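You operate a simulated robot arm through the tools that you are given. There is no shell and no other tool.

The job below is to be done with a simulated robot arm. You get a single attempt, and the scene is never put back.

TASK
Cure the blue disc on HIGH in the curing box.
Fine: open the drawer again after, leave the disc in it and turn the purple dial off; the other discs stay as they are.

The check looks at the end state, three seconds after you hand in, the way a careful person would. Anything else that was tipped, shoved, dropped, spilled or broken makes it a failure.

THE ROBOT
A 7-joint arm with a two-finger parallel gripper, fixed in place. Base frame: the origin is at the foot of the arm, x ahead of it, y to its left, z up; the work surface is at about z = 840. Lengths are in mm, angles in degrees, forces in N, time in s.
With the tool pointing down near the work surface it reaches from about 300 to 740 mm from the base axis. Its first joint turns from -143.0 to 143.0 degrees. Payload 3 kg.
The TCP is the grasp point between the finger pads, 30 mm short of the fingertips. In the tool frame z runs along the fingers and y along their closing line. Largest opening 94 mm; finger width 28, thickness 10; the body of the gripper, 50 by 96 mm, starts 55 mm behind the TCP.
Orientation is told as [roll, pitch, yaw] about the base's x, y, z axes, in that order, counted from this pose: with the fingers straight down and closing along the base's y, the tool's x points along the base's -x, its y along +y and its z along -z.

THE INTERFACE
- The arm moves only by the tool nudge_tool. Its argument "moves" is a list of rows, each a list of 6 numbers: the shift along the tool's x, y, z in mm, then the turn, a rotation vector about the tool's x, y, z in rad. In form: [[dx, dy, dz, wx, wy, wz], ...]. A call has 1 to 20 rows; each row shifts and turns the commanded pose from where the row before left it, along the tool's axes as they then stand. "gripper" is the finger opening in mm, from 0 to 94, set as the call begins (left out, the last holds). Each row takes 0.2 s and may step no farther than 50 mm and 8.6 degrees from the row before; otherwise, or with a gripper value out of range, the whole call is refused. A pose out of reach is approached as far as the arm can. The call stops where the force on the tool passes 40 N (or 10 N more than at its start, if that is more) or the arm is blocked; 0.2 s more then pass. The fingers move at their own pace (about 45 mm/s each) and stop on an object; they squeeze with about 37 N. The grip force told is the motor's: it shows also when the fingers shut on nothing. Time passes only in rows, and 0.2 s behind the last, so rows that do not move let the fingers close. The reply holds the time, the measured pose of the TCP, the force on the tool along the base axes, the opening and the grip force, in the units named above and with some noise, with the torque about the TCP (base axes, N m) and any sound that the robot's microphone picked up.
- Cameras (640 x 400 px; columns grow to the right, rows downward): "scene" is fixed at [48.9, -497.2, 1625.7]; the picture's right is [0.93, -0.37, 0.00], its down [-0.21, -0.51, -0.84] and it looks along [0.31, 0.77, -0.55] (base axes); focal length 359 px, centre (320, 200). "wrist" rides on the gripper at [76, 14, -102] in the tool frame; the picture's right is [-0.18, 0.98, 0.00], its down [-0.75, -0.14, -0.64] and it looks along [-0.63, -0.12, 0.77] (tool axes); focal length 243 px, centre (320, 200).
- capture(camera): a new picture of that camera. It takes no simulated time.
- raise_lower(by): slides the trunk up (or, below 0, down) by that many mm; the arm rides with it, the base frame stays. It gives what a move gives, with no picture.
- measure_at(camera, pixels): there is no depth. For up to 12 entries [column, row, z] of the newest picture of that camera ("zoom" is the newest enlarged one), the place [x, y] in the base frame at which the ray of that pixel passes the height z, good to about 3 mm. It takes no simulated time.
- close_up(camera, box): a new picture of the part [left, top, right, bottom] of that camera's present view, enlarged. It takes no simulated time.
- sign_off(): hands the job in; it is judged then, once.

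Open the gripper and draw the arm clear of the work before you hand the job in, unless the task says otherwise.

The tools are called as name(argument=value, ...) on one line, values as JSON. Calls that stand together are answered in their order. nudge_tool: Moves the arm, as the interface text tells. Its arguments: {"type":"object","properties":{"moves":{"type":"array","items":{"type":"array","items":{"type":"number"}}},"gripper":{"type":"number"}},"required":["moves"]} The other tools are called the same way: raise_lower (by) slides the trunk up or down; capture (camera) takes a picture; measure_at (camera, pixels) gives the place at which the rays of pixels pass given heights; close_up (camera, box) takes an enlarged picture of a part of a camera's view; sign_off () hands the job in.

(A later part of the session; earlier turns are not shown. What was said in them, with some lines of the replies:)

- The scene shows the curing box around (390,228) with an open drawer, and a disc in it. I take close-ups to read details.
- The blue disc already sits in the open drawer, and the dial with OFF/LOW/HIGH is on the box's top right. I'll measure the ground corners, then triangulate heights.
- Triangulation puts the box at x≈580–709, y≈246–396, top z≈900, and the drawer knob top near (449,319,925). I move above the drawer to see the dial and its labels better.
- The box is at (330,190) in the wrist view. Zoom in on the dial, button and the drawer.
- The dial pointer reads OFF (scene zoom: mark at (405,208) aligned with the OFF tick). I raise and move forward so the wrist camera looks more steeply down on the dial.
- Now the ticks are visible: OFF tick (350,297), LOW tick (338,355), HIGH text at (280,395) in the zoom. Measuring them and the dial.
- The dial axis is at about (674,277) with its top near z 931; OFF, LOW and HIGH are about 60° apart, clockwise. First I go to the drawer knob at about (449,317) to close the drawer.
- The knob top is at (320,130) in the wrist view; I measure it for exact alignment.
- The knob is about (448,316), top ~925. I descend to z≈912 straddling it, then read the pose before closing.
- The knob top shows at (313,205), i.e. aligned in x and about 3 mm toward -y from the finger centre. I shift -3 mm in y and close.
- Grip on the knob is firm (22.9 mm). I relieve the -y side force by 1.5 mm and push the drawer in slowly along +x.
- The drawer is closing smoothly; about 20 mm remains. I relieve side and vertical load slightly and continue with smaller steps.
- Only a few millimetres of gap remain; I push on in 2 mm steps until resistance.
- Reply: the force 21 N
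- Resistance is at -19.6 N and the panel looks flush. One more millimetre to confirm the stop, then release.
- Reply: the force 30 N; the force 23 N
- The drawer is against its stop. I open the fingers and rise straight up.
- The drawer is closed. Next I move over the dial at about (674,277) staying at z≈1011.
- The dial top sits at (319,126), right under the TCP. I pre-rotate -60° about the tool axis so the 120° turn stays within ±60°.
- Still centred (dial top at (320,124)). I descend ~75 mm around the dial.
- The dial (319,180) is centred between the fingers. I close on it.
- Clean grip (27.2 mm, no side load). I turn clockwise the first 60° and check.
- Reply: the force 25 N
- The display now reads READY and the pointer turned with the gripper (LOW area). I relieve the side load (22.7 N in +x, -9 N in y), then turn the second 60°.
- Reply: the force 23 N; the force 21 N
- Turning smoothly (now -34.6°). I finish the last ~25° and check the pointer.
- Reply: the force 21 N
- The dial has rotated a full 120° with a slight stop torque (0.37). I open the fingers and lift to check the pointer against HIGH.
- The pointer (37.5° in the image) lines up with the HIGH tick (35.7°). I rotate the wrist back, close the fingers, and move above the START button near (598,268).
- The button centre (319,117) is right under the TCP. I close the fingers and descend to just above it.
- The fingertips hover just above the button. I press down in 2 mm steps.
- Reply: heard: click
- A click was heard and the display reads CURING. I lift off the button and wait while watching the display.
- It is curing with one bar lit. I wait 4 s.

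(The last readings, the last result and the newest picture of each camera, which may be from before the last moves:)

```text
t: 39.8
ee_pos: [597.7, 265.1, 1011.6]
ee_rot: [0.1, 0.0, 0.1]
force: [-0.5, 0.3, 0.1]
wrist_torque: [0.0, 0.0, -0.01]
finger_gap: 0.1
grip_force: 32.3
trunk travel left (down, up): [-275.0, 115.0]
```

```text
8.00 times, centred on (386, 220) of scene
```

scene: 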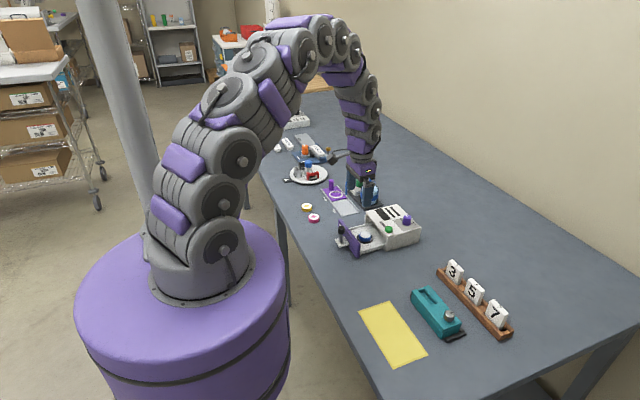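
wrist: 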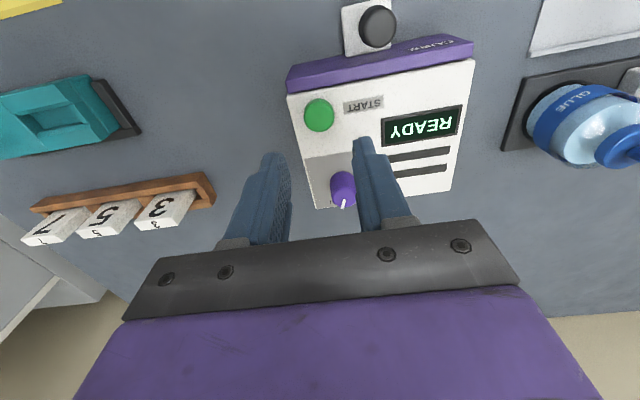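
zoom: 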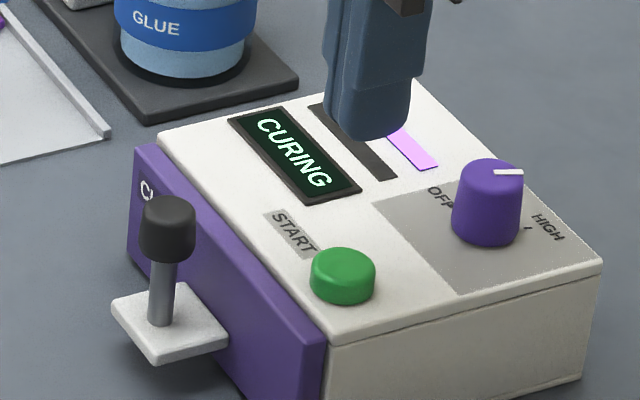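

Still CURING. I keep waiting.

nudge_tool(moves=[[0, 0, 0, 0, 0, 0], [0, 0, 0, 0, 0, 0], [0, 0, 0, 0, 0, 0], [0, 0, 0, 0, 0, 0], [0, 0, 0, 0, 0, 0], [0, 0, 0, 0, 0, 0], [0, 0, 0, 0, 0, 0], [0, 0, 0, 0, 0, 0], [0, 0, 0, 0, 0, 0], [0, 0, 0, 0, 0, 0], [0, 0, 0, 0, 0, 0], [0, 0, 0, 0, 0, 0], [0, 0, 0, 0, 0, 0], [0, 0, 0, 0, 0, 0], [0, 0, 0, 0, 0, 0], [0, 0, 0, 0, 0, 0], [0, 0, 0, 0, 0, 0], [0, 0, 0, 0, 0, 0], [0, 0, 0, 0, 0, 0], [0, 0, 0, 0, 0, 0]])

close_up(camera="scene", box=[346, 195, 426, 245])

```text
t: 44.0
ee_pos: [598.2, 265.0, 1012.7]
ee_rot: [0.1, 0.1, 0.0]
force: [1.1, -0.1, -0.4]
wrist_torque: [0.0, 0.0, -0.02]
finger_gap: 0.0
grip_force: 33.4
trunk travel left (down, up): [-275.0, 115.0]
```

```text
8.00 times, centred on (386, 220) of scene
```

zoom: 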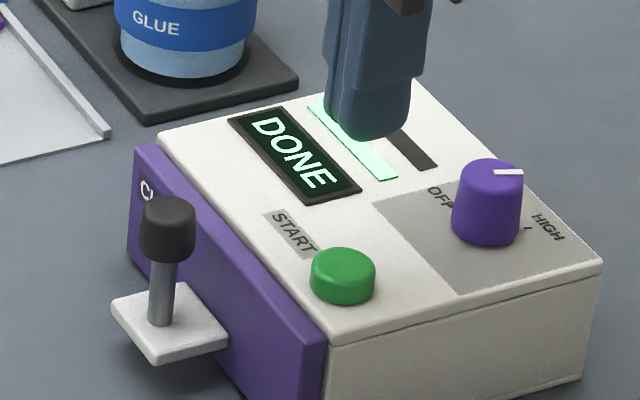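

DONE is shown and the green bar is lit. Now I move over the drawer knob (about (546,315)) with the fingers open.

nudge_tool(moves=[[26, 25, 0, 0, 0, 0], [26, 25, 0, 0, 0, 0], [0, 0, 0, 0, 0, 0], [0, 0, 0, 0, 0, 0], [0, 0, 0, 0, 0, 0]], gripper=60)

close_up(camera="wrist", box=[240, 80, 400, 180])

```text
t: 45.2
ee_pos: [545.2, 315.7, 1012.8]
ee_rot: [0.1, -0.1, 0.0]
force: [1.3, -0.1, -0.3]
wrist_torque: [0.01, -0.03, 0.0]
finger_gap: 60.1
grip_force: 0.1
trunk travel left (down, up): [-275.0, 115.0]
```

```text
4.00 times, centred on (320, 130) of wrist
```

zoom: 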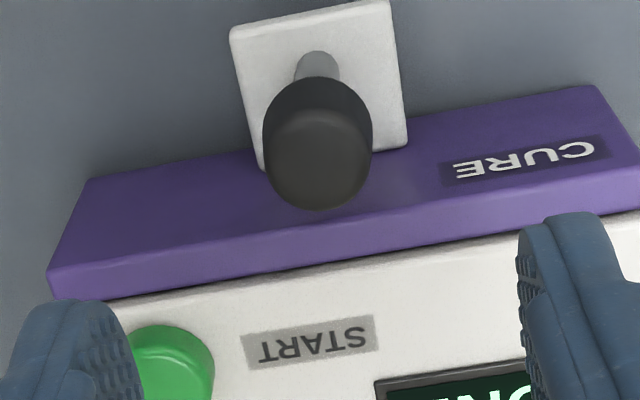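

The knob (319,120) is well aligned, about 2 mm toward -x. I shift 2 mm and descend to z≈911 and close on it.

nudge_tool(moves=[[2, 0, 25, 0, 0, 0], [0, 0, 25, 0, 0, 0], [0, 0, 25, 0, 0, 0], [0, 0, 26, 0, 0, 0], [0, 0, 0, 0, 0, 0], [0, 0, 0, 0, 0, 0]])

nudge_tool(moves=[[0, 0, 0, 0, 0, 0], [0, 0, 0, 0, 0, 0], [0, 0, 0, 0, 0, 0], [0, 0, 0, 0, 0, 0], [0, 0, 0, 0, 0, 0]], gripper=0)

```text
t: 46.6
ee_pos: [546.1, 314.1, 909.9]
ee_rot: [0.1, -0.1, 0.0]
force: [0.9, 0.0, 0.6]
wrist_torque: [-0.01, -0.03, -0.02]
finger_gap: 59.9
grip_force: 0.0
trunk travel left (down, up): [-275.0, 115.0]
```

```text
t: 47.8
ee_pos: [545.6, 315.0, 909.6]
ee_rot: [0.1, 0.0, 0.0]
force: [-0.9, 4.5, 1.6]
wrist_torque: [0.05, -0.16, 0.01]
finger_gap: 23.6
grip_force: 45.2
trunk travel left (down, up): [-275.0, 115.0]
```

Gripped (23.6 mm). I pull the drawer out slowly, 90 mm along -x.

nudge_tool(moves=[[2, 0, 0, 0, 0, 0], [4, 0, 0, 0, 0, 0], [6, 0, 0, 0, 0, 0], [6, 0, 0, 0, 0, 0], [6, 0, 0, 0, 0, 0], [6, 0, 0, 0, 0, 0], [6, 0, 0, 0, 0, 0], [6, 0, 0, 0, 0, 0], [6, 0, 0, 0, 0, 0], [6, 0, 0, 0, 0, 0], [6, 0, 0, 0, 0, 0], [6, 0, 0, 0, 0, 0], [6, 0, 0, 0, 0, 0], [6, 0, 0, 0, 0, 0], [6, 0, 0, 0, 0, 0], [4, 0, 0, 0, 0, 0], [2, 0, 0, 0, 0, 0], [0, 0, 0, 0, 0, 0]])

close_up(camera="scene", box=[310, 190, 430, 265])

```text
t: 50.5
ee_pos: [472.0, 314.1, 912.2]
ee_rot: [-0.1, 0.1, 0.0]
force: [-1.4, -5.6, -33.5]
wrist_torque: [0.1, -0.77, 0.19]
finger_gap: 23.4
grip_force: 44.7
trunk travel left (down, up): [-275.0, 115.0]
stopped in row 13: the force on the tool passed its limit at 40 N (the readings are from after the stop); the commanded pose is now the measured one
```

```text
5.33 times, centred on (370, 228) of scene
```

zoom: 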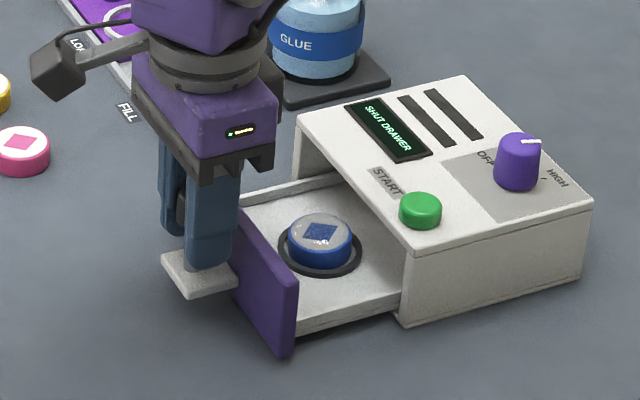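

The disc now shows its cured diamond; the stop was due to vertical load (-33 N in z, arm drifting up). I relieve by lowering 2 mm and check.

nudge_tool(moves=[[0, 0, 1, 0, 0, 0], [0, 0, 1, 0, 0, 0], [0, 0, 0, 0, 0, 0], [0, 0, 0, 0, 0, 0]])

```text
t: 51.5
ee_pos: [475.6, 313.9, 911.3]
ee_rot: [0.1, -0.2, 0.0]
force: [-0.8, 14.5, -21.5]
wrist_torque: [0.05, 0.8, 0.09]
finger_gap: 23.7
grip_force: 44.6
trunk travel left (down, up): [-275.0, 115.0]
```

Still -21 N in z and +14 N in y; I release the knob to clear the load, then re-grip.

nudge_tool(moves=[[0, 0, 0, 0, 0, 0], [0, 0, 0, 0, 0, 0], [0, 0, 0, 0, 0, 0]], gripper=45)

capture(camera="wrist")

```text
t: 52.3
ee_pos: [474.8, 316.2, 911.6]
ee_rot: [0.0, -0.3, 0.0]
force: [0.4, -0.4, -0.8]
wrist_torque: [0.06, -0.01, 0.01]
finger_gap: 45.0
grip_force: 0.0
trunk travel left (down, up): [-275.0, 115.0]
```

```text
taken
```

wrist: 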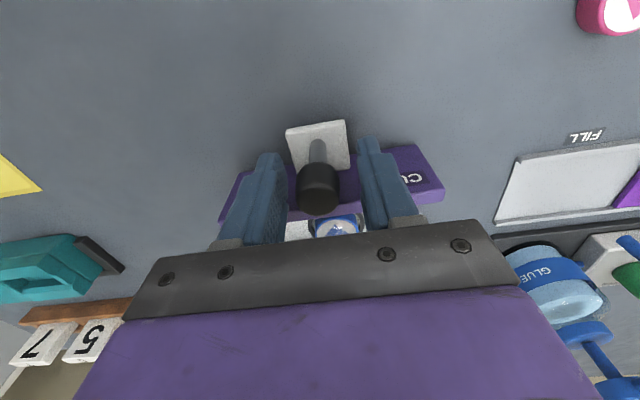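

Load is gone and the knob (318,195) sits centred. I re-grip and pull the remaining ~22 mm.

nudge_tool(moves=[[0, 0, 0, 0, 0, 0], [0, 0, 0, 0, 0, 0], [0, 0, 0, 0, 0, 0], [0, 0, 0, 0, 0, 0]], gripper=0)

nudge_tool(moves=[[3, 0, 0, 0, 0, 0], [5, 0, 0, 0, 0, 0], [5, 0, 0, 0, 0, 0], [4, 0, 0, 0, 0, 0], [3, 0, 0, 0, 0, 0], [0, 0, 0, 0, 0, 0]])

close_up(camera="scene", box=[310, 190, 430, 265])

```text
t: 53.3
ee_pos: [475.0, 315.2, 912.7]
ee_rot: [0.1, -0.3, 0.2]
force: [0.3, 16.5, 8.3]
wrist_torque: [0.29, 0.09, -0.06]
finger_gap: 23.6
grip_force: 44.9
trunk travel left (down, up): [-275.0, 115.0]
```

```text
t: 54.7
ee_pos: [453.0, 314.9, 912.9]
ee_rot: [0.2, -0.4, 0.0]
force: [0.6, 21.9, 29.3]
wrist_torque: [0.21, 0.45, -0.12]
finger_gap: 23.8
grip_force: 45.3
trunk travel left (down, up): [-275.0, 115.0]
```

```text
5.33 times, centred on (370, 228) of scene
```

zoom: 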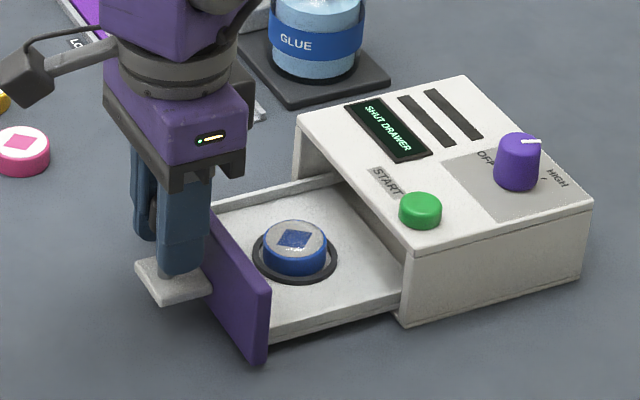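

The panel's lower corner is at (358.4,258), the same as at the start, so the drawer is fully open. I release and rise.

nudge_tool(moves=[[0, 0, 0, 0, 0, 0], [0, 0, 0, 0, 0, 0], [0, 0, 0, 0, 0, 0], [0, 0, 0, 0, 0, 0]], gripper=60)

nudge_tool(moves=[[0, 0, -25, 0, 0, 0], [0, 0, -25, 0, 0, 0], [0, 0, -25, 0, 0, 0], [0, 0, -25, 0, 0, 0], [0, 0, 0, 0, 0, 0]])

close_up(camera="scene", box=[310, 190, 430, 265])

```text
t: 55.7
ee_pos: [453.3, 314.8, 912.8]
ee_rot: [0.2, -0.2, 0.0]
force: [0.1, -0.2, -0.2]
wrist_torque: [-0.01, 0.0, 0.01]
finger_gap: 60.0
grip_force: 0.0
trunk travel left (down, up): [-275.0, 115.0]
```

```text
t: 56.9
ee_pos: [454.0, 313.4, 1012.8]
ee_rot: [0.2, -0.1, 0.0]
force: [0.2, 0.1, 0.0]
wrist_torque: [-0.03, -0.02, -0.02]
finger_gap: 60.2
grip_force: 0.1
trunk travel left (down, up): [-275.0, 115.0]
```

```text
5.33 times, centred on (370, 228) of scene
```

zoom: 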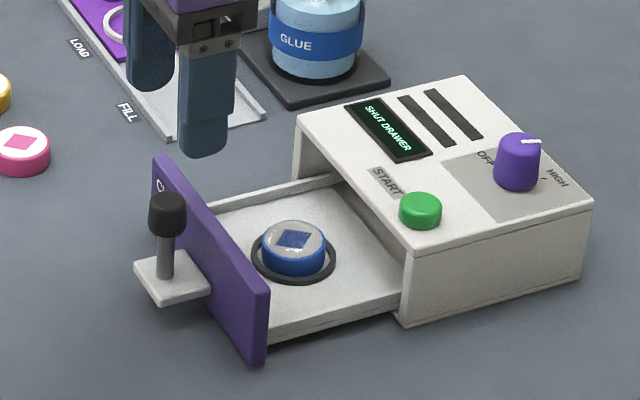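

The drawer is open with the cured disc in it. Now back over the dial, with the wrist turned to -60° ready to turn counter-clockwise to OFF.

nudge_tool(moves=[[-44, -7.4, 0, 0, 0, 0], [-44, -7.4, 0, 0, 0, 0], [-44, -7.4, 0, 0, 0, 0], [-44, -7.4, 0, 0, 0, 0], [-44, -7.4, 0, 0, 0, 0], [0, 0, 0, 0, 0, 0.15], [0, 0, 0, 0, 0, 0.15], [0, 0, 0, 0, 0, 0.15], [0, 0, 0, 0, 0, 0.15], [0, 0, 0, 0, 0, 0.15], [0, 0, 0, 0, 0, 0.15], [0, 0, 0, 0, 0, 0.15], [0, 0, 0, 0, 0, 0], [0, 0, 0, 0, 0, 0]])

close_up(camera="wrist", box=[256, 75, 384, 155])

```text
t: 59.9
ee_pos: [671.5, 276.8, 1013.1]
ee_rot: [0.3, 0.1, -60.2]
force: [0.8, -1.4, 0.2]
wrist_torque: [-0.01, -0.03, 0.0]
finger_gap: 59.7
grip_force: 0.0
trunk travel left (down, up): [-275.0, 115.0]
```

```text
5.00 times, centred on (320, 115) of wrist
```

zoom: 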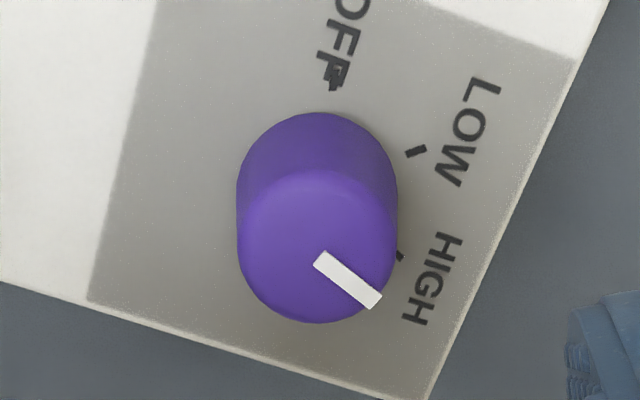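

The dial top is at (319,125), centred. I descend 77 mm and close.

nudge_tool(moves=[[0, 0, 20, 0, 0, 0], [0, 0, 20, 0, 0, 0], [0, 0, 20, 0, 0, 0], [0, 0, 12, 0, 0, 0], [0, 0, 5, 0, 0, 0], [0, 0, 0, 0, 0, 0], [0, 0, 0, 0, 0, 0]])

nudge_tool(moves=[[0, 0, 0, 0, 0, 0], [0, 0, 0, 0, 0, 0], [0, 0, 0, 0, 0, 0], [0, 0, 0, 0, 0, 0]], gripper=0)

close_up(camera="wrist", box=[256, 130, 384, 210])

```text
t: 61.5
ee_pos: [674.3, 275.8, 936.3]
ee_rot: [0.2, 0.1, -60.1]
force: [-0.3, -0.8, 0.8]
wrist_torque: [-0.01, -0.01, 0.03]
finger_gap: 60.3
grip_force: 0.0
trunk travel left (down, up): [-275.0, 115.0]
```

```text
t: 62.5
ee_pos: [672.9, 274.9, 935.6]
ee_rot: [0.2, 0.2, -60.1]
force: [-12.5, -5.4, -0.3]
wrist_torque: [-0.02, 0.45, 0.06]
finger_gap: 27.3
grip_force: 44.7
trunk travel left (down, up): [-275.0, 115.0]
```

```text
5.00 times, centred on (320, 170) of wrist
```

zoom: 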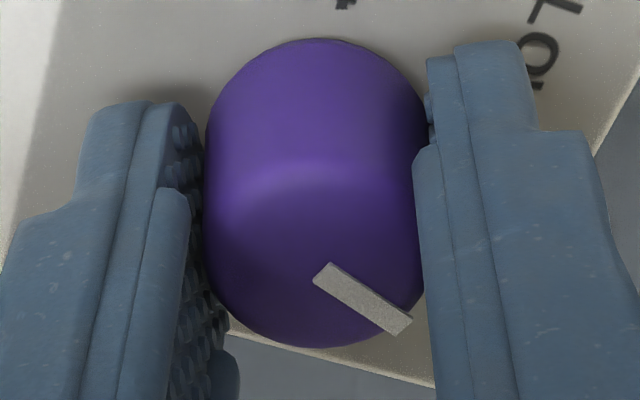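

Gripped with ~13 N along the closing line; I shift -1.3 mm in tool y, then turn counter-clockwise 60°.

nudge_tool(moves=[[0, -1.3, 0, 0, 0, 0], [0, 0, 0, 0, 0, -0.15], [0, 0, 0, 0, 0, -0.15], [0, 0, 0, 0, 0, -0.15], [0, 0, 0, 0, 0, -0.15], [0, 0, 0, 0, 0, 0]])

```text
t: 63.9
ee_pos: [674.6, 275.6, 935.9]
ee_rot: [0.3, -0.1, -25.7]
force: [-5.5, -8.6, -9.4]
wrist_torque: [0.01, 0.52, 0.01]
finger_gap: 27.1
grip_force: 45.1
trunk travel left (down, up): [-275.0, 115.0]
```

Loads are small; I continue 60° more.

nudge_tool(moves=[[0, 0, 0, 0, 0, -0.15], [0, 0, 0, 0, 0, -0.15], [0, 0, 0, 0, 0, -0.15], [0, 0, 0, 0, 0, -0.15], [0, 0, 0, 0, 0, -0.15], [0, 0, 0, 0, 0, -0.15], [0, 0, 0, 0, 0, 0]])

```text
t: 65.5
ee_pos: [673.6, 276.5, 936.3]
ee_rot: [0.0, -0.2, 25.9]
force: [1.7, 4.4, -3.6]
wrist_torque: [0.17, 0.0, 0.0]
finger_gap: 27.4
grip_force: 45.3
trunk travel left (down, up): [-275.0, 115.0]
```

Now at +25.9°; four more steps complete the 120°.

nudge_tool(moves=[[0, 0, 0, 0, 0, -0.15], [0, 0, 0, 0, 0, -0.15], [0, 0, 0, 0, 0, -0.15], [0, 0, 0, 0, 0, -0.15], [0, 0, 0, 0, 0, 0]])

nudge_tool(moves=[[0, 0, 0, 0, 0, 0], [0, 0, 0, 0, 0, 0], [0, 0, 0, 0, 0, 0], [0, 0, 0, 0, 0, 0]], gripper=60)

nudge_tool(moves=[[0, 0, -25, 0, 0, 0], [0, 0, -25, 0, 0, 0], [0, 0, -25, 0, 0, 0], [0, 0, 0, 0, 0, 0]])

close_up(camera="wrist", box=[256, 75, 384, 155])

close_up(camera="scene", box=[310, 190, 430, 265])

```text
t: 66.7
ee_pos: [673.9, 275.7, 935.6]
ee_rot: [0.0, -0.3, 60.2]
force: [6.5, 14.7, -6.0]
wrist_torque: [1.06, -0.44, 0.0]
finger_gap: 27.3
grip_force: 44.9
trunk travel left (down, up): [-275.0, 115.0]
```

```text
t: 67.7
ee_pos: [671.6, 273.9, 936.4]
ee_rot: [-0.1, -0.2, 60.1]
force: [-0.2, 0.3, 0.0]
wrist_torque: [-0.02, 0.0, -0.04]
finger_gap: 60.1
grip_force: 0.3
trunk travel left (down, up): [-275.0, 115.0]
```

```text
t: 68.7
ee_pos: [673.4, 274.6, 1010.7]
ee_rot: [-0.2, -0.3, 60.1]
force: [-0.3, 0.1, -0.1]
wrist_torque: [0.02, -0.02, -0.02]
finger_gap: 60.1
grip_force: 0.0
trunk travel left (down, up): [-275.0, 115.0]
```

```text
5.00 times, centred on (320, 115) of wrist
```

zoom: 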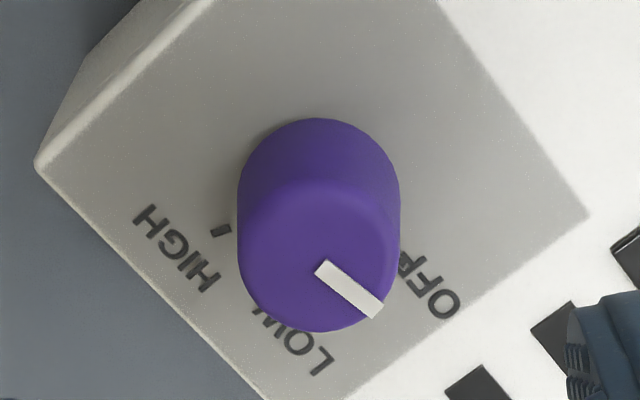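

```text
5.33 times, centred on (370, 228) of scene
```

zoom: 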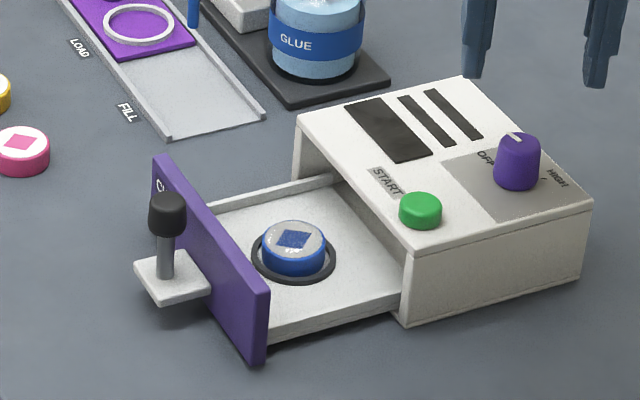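

The display is dark and the pointer is back at OFF; the drawer is open with the cured disc. I rise, rotate the wrist back and withdraw the arm with the gripper open.

nudge_tool(moves=[[0, 0, -45, 0, 0, 0], [0, 0, -45, 0, 0, 0], [0, 0, -45, 0, 0, 0], [0, 0, -40, 0, 0, 0], [0, 0, 0, 0, 0, 0.15], [0, 0, 0, 0, 0, 0.15], [0, 0, 0, 0, 0, 0.15], [0, 0, 0, 0, 0, 0.15], [0, 0, 0, 0, 0, 0.15], [0, 0, 0, 0, 0, 0.15], [0, 0, 0, 0, 0, 0.15], [40, 25, 0, 0, 0, 0], [40, 25, 0, 0, 0, 0], [40, 25, 0, 0, 0, 0], [40, 25, 0, 0, 0, 0], [40, 25, 0, 0, 0, 0], [40, 25, 0, 0, 0, 0], [0, 0, 0, 0, 0, 0]], gripper=94)

capture(camera="scene")

close_up(camera="scene", box=[376, 200, 424, 230])

close_up(camera="scene", box=[280, 150, 440, 250])

```text
t: 72.5
ee_pos: [433.3, 426.0, 1184.5]
ee_rot: [0.2, 0.0, 0.0]
force: [-1.0, -0.7, 0.7]
wrist_torque: [0.01, 0.04, -0.02]
finger_gap: 94.2
grip_force: 0.1
trunk travel left (down, up): [-275.0, 115.0]
```

```text
taken
```

scene: 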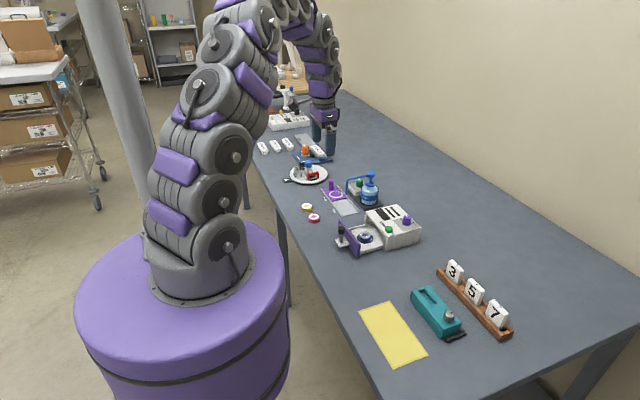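

```text
13.33 times, centred on (400, 215) of scene
```

zoom: 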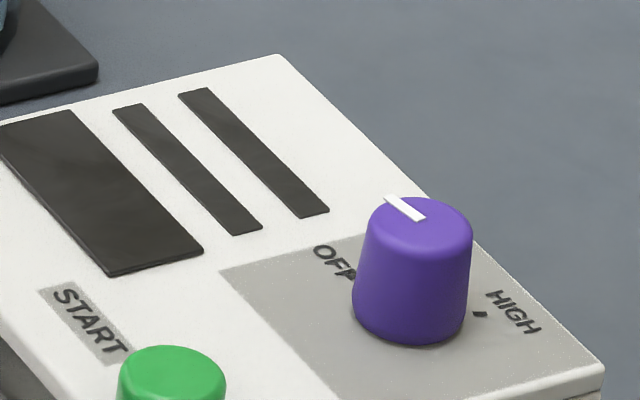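

```text
4.00 times, centred on (360, 200) of scene
```

zoom: 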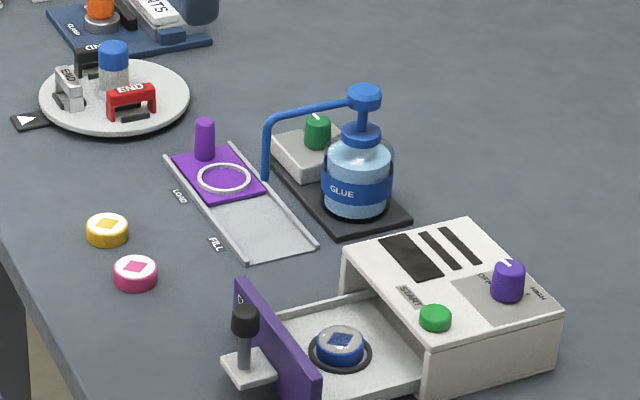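

The end state looks right. The dial pointer is identical to its initial OFF position, the drawer is open with the cured disc inside, the other items are untouched, and the gripper is open and clear, so I hand in.

sign_off()

```text
The job is handed in.
```

The blue disc was cured on HIGH, and I've handed the job in. I don't have the check's result.

- **Cure:** The box showed CURING after I pressed START with the dial on HIGH, then DONE about nine seconds later. The disc's top has changed from plain white to showing a blue diamond.
- **Drawer:** It's open to the same position as at the start, with the disc still in it.
- **Dial:** The purple dial is back at OFF, and the box's display is dark.
- **Other discs:** The yellow and pink discs look the same as before, and I saw nothing else moved.

The arm hit its force limit once while I was pulling the drawer open, because of upward drift at the knob. I let go, gripped the knob again and opened it the rest of the way; the disc stayed in place.
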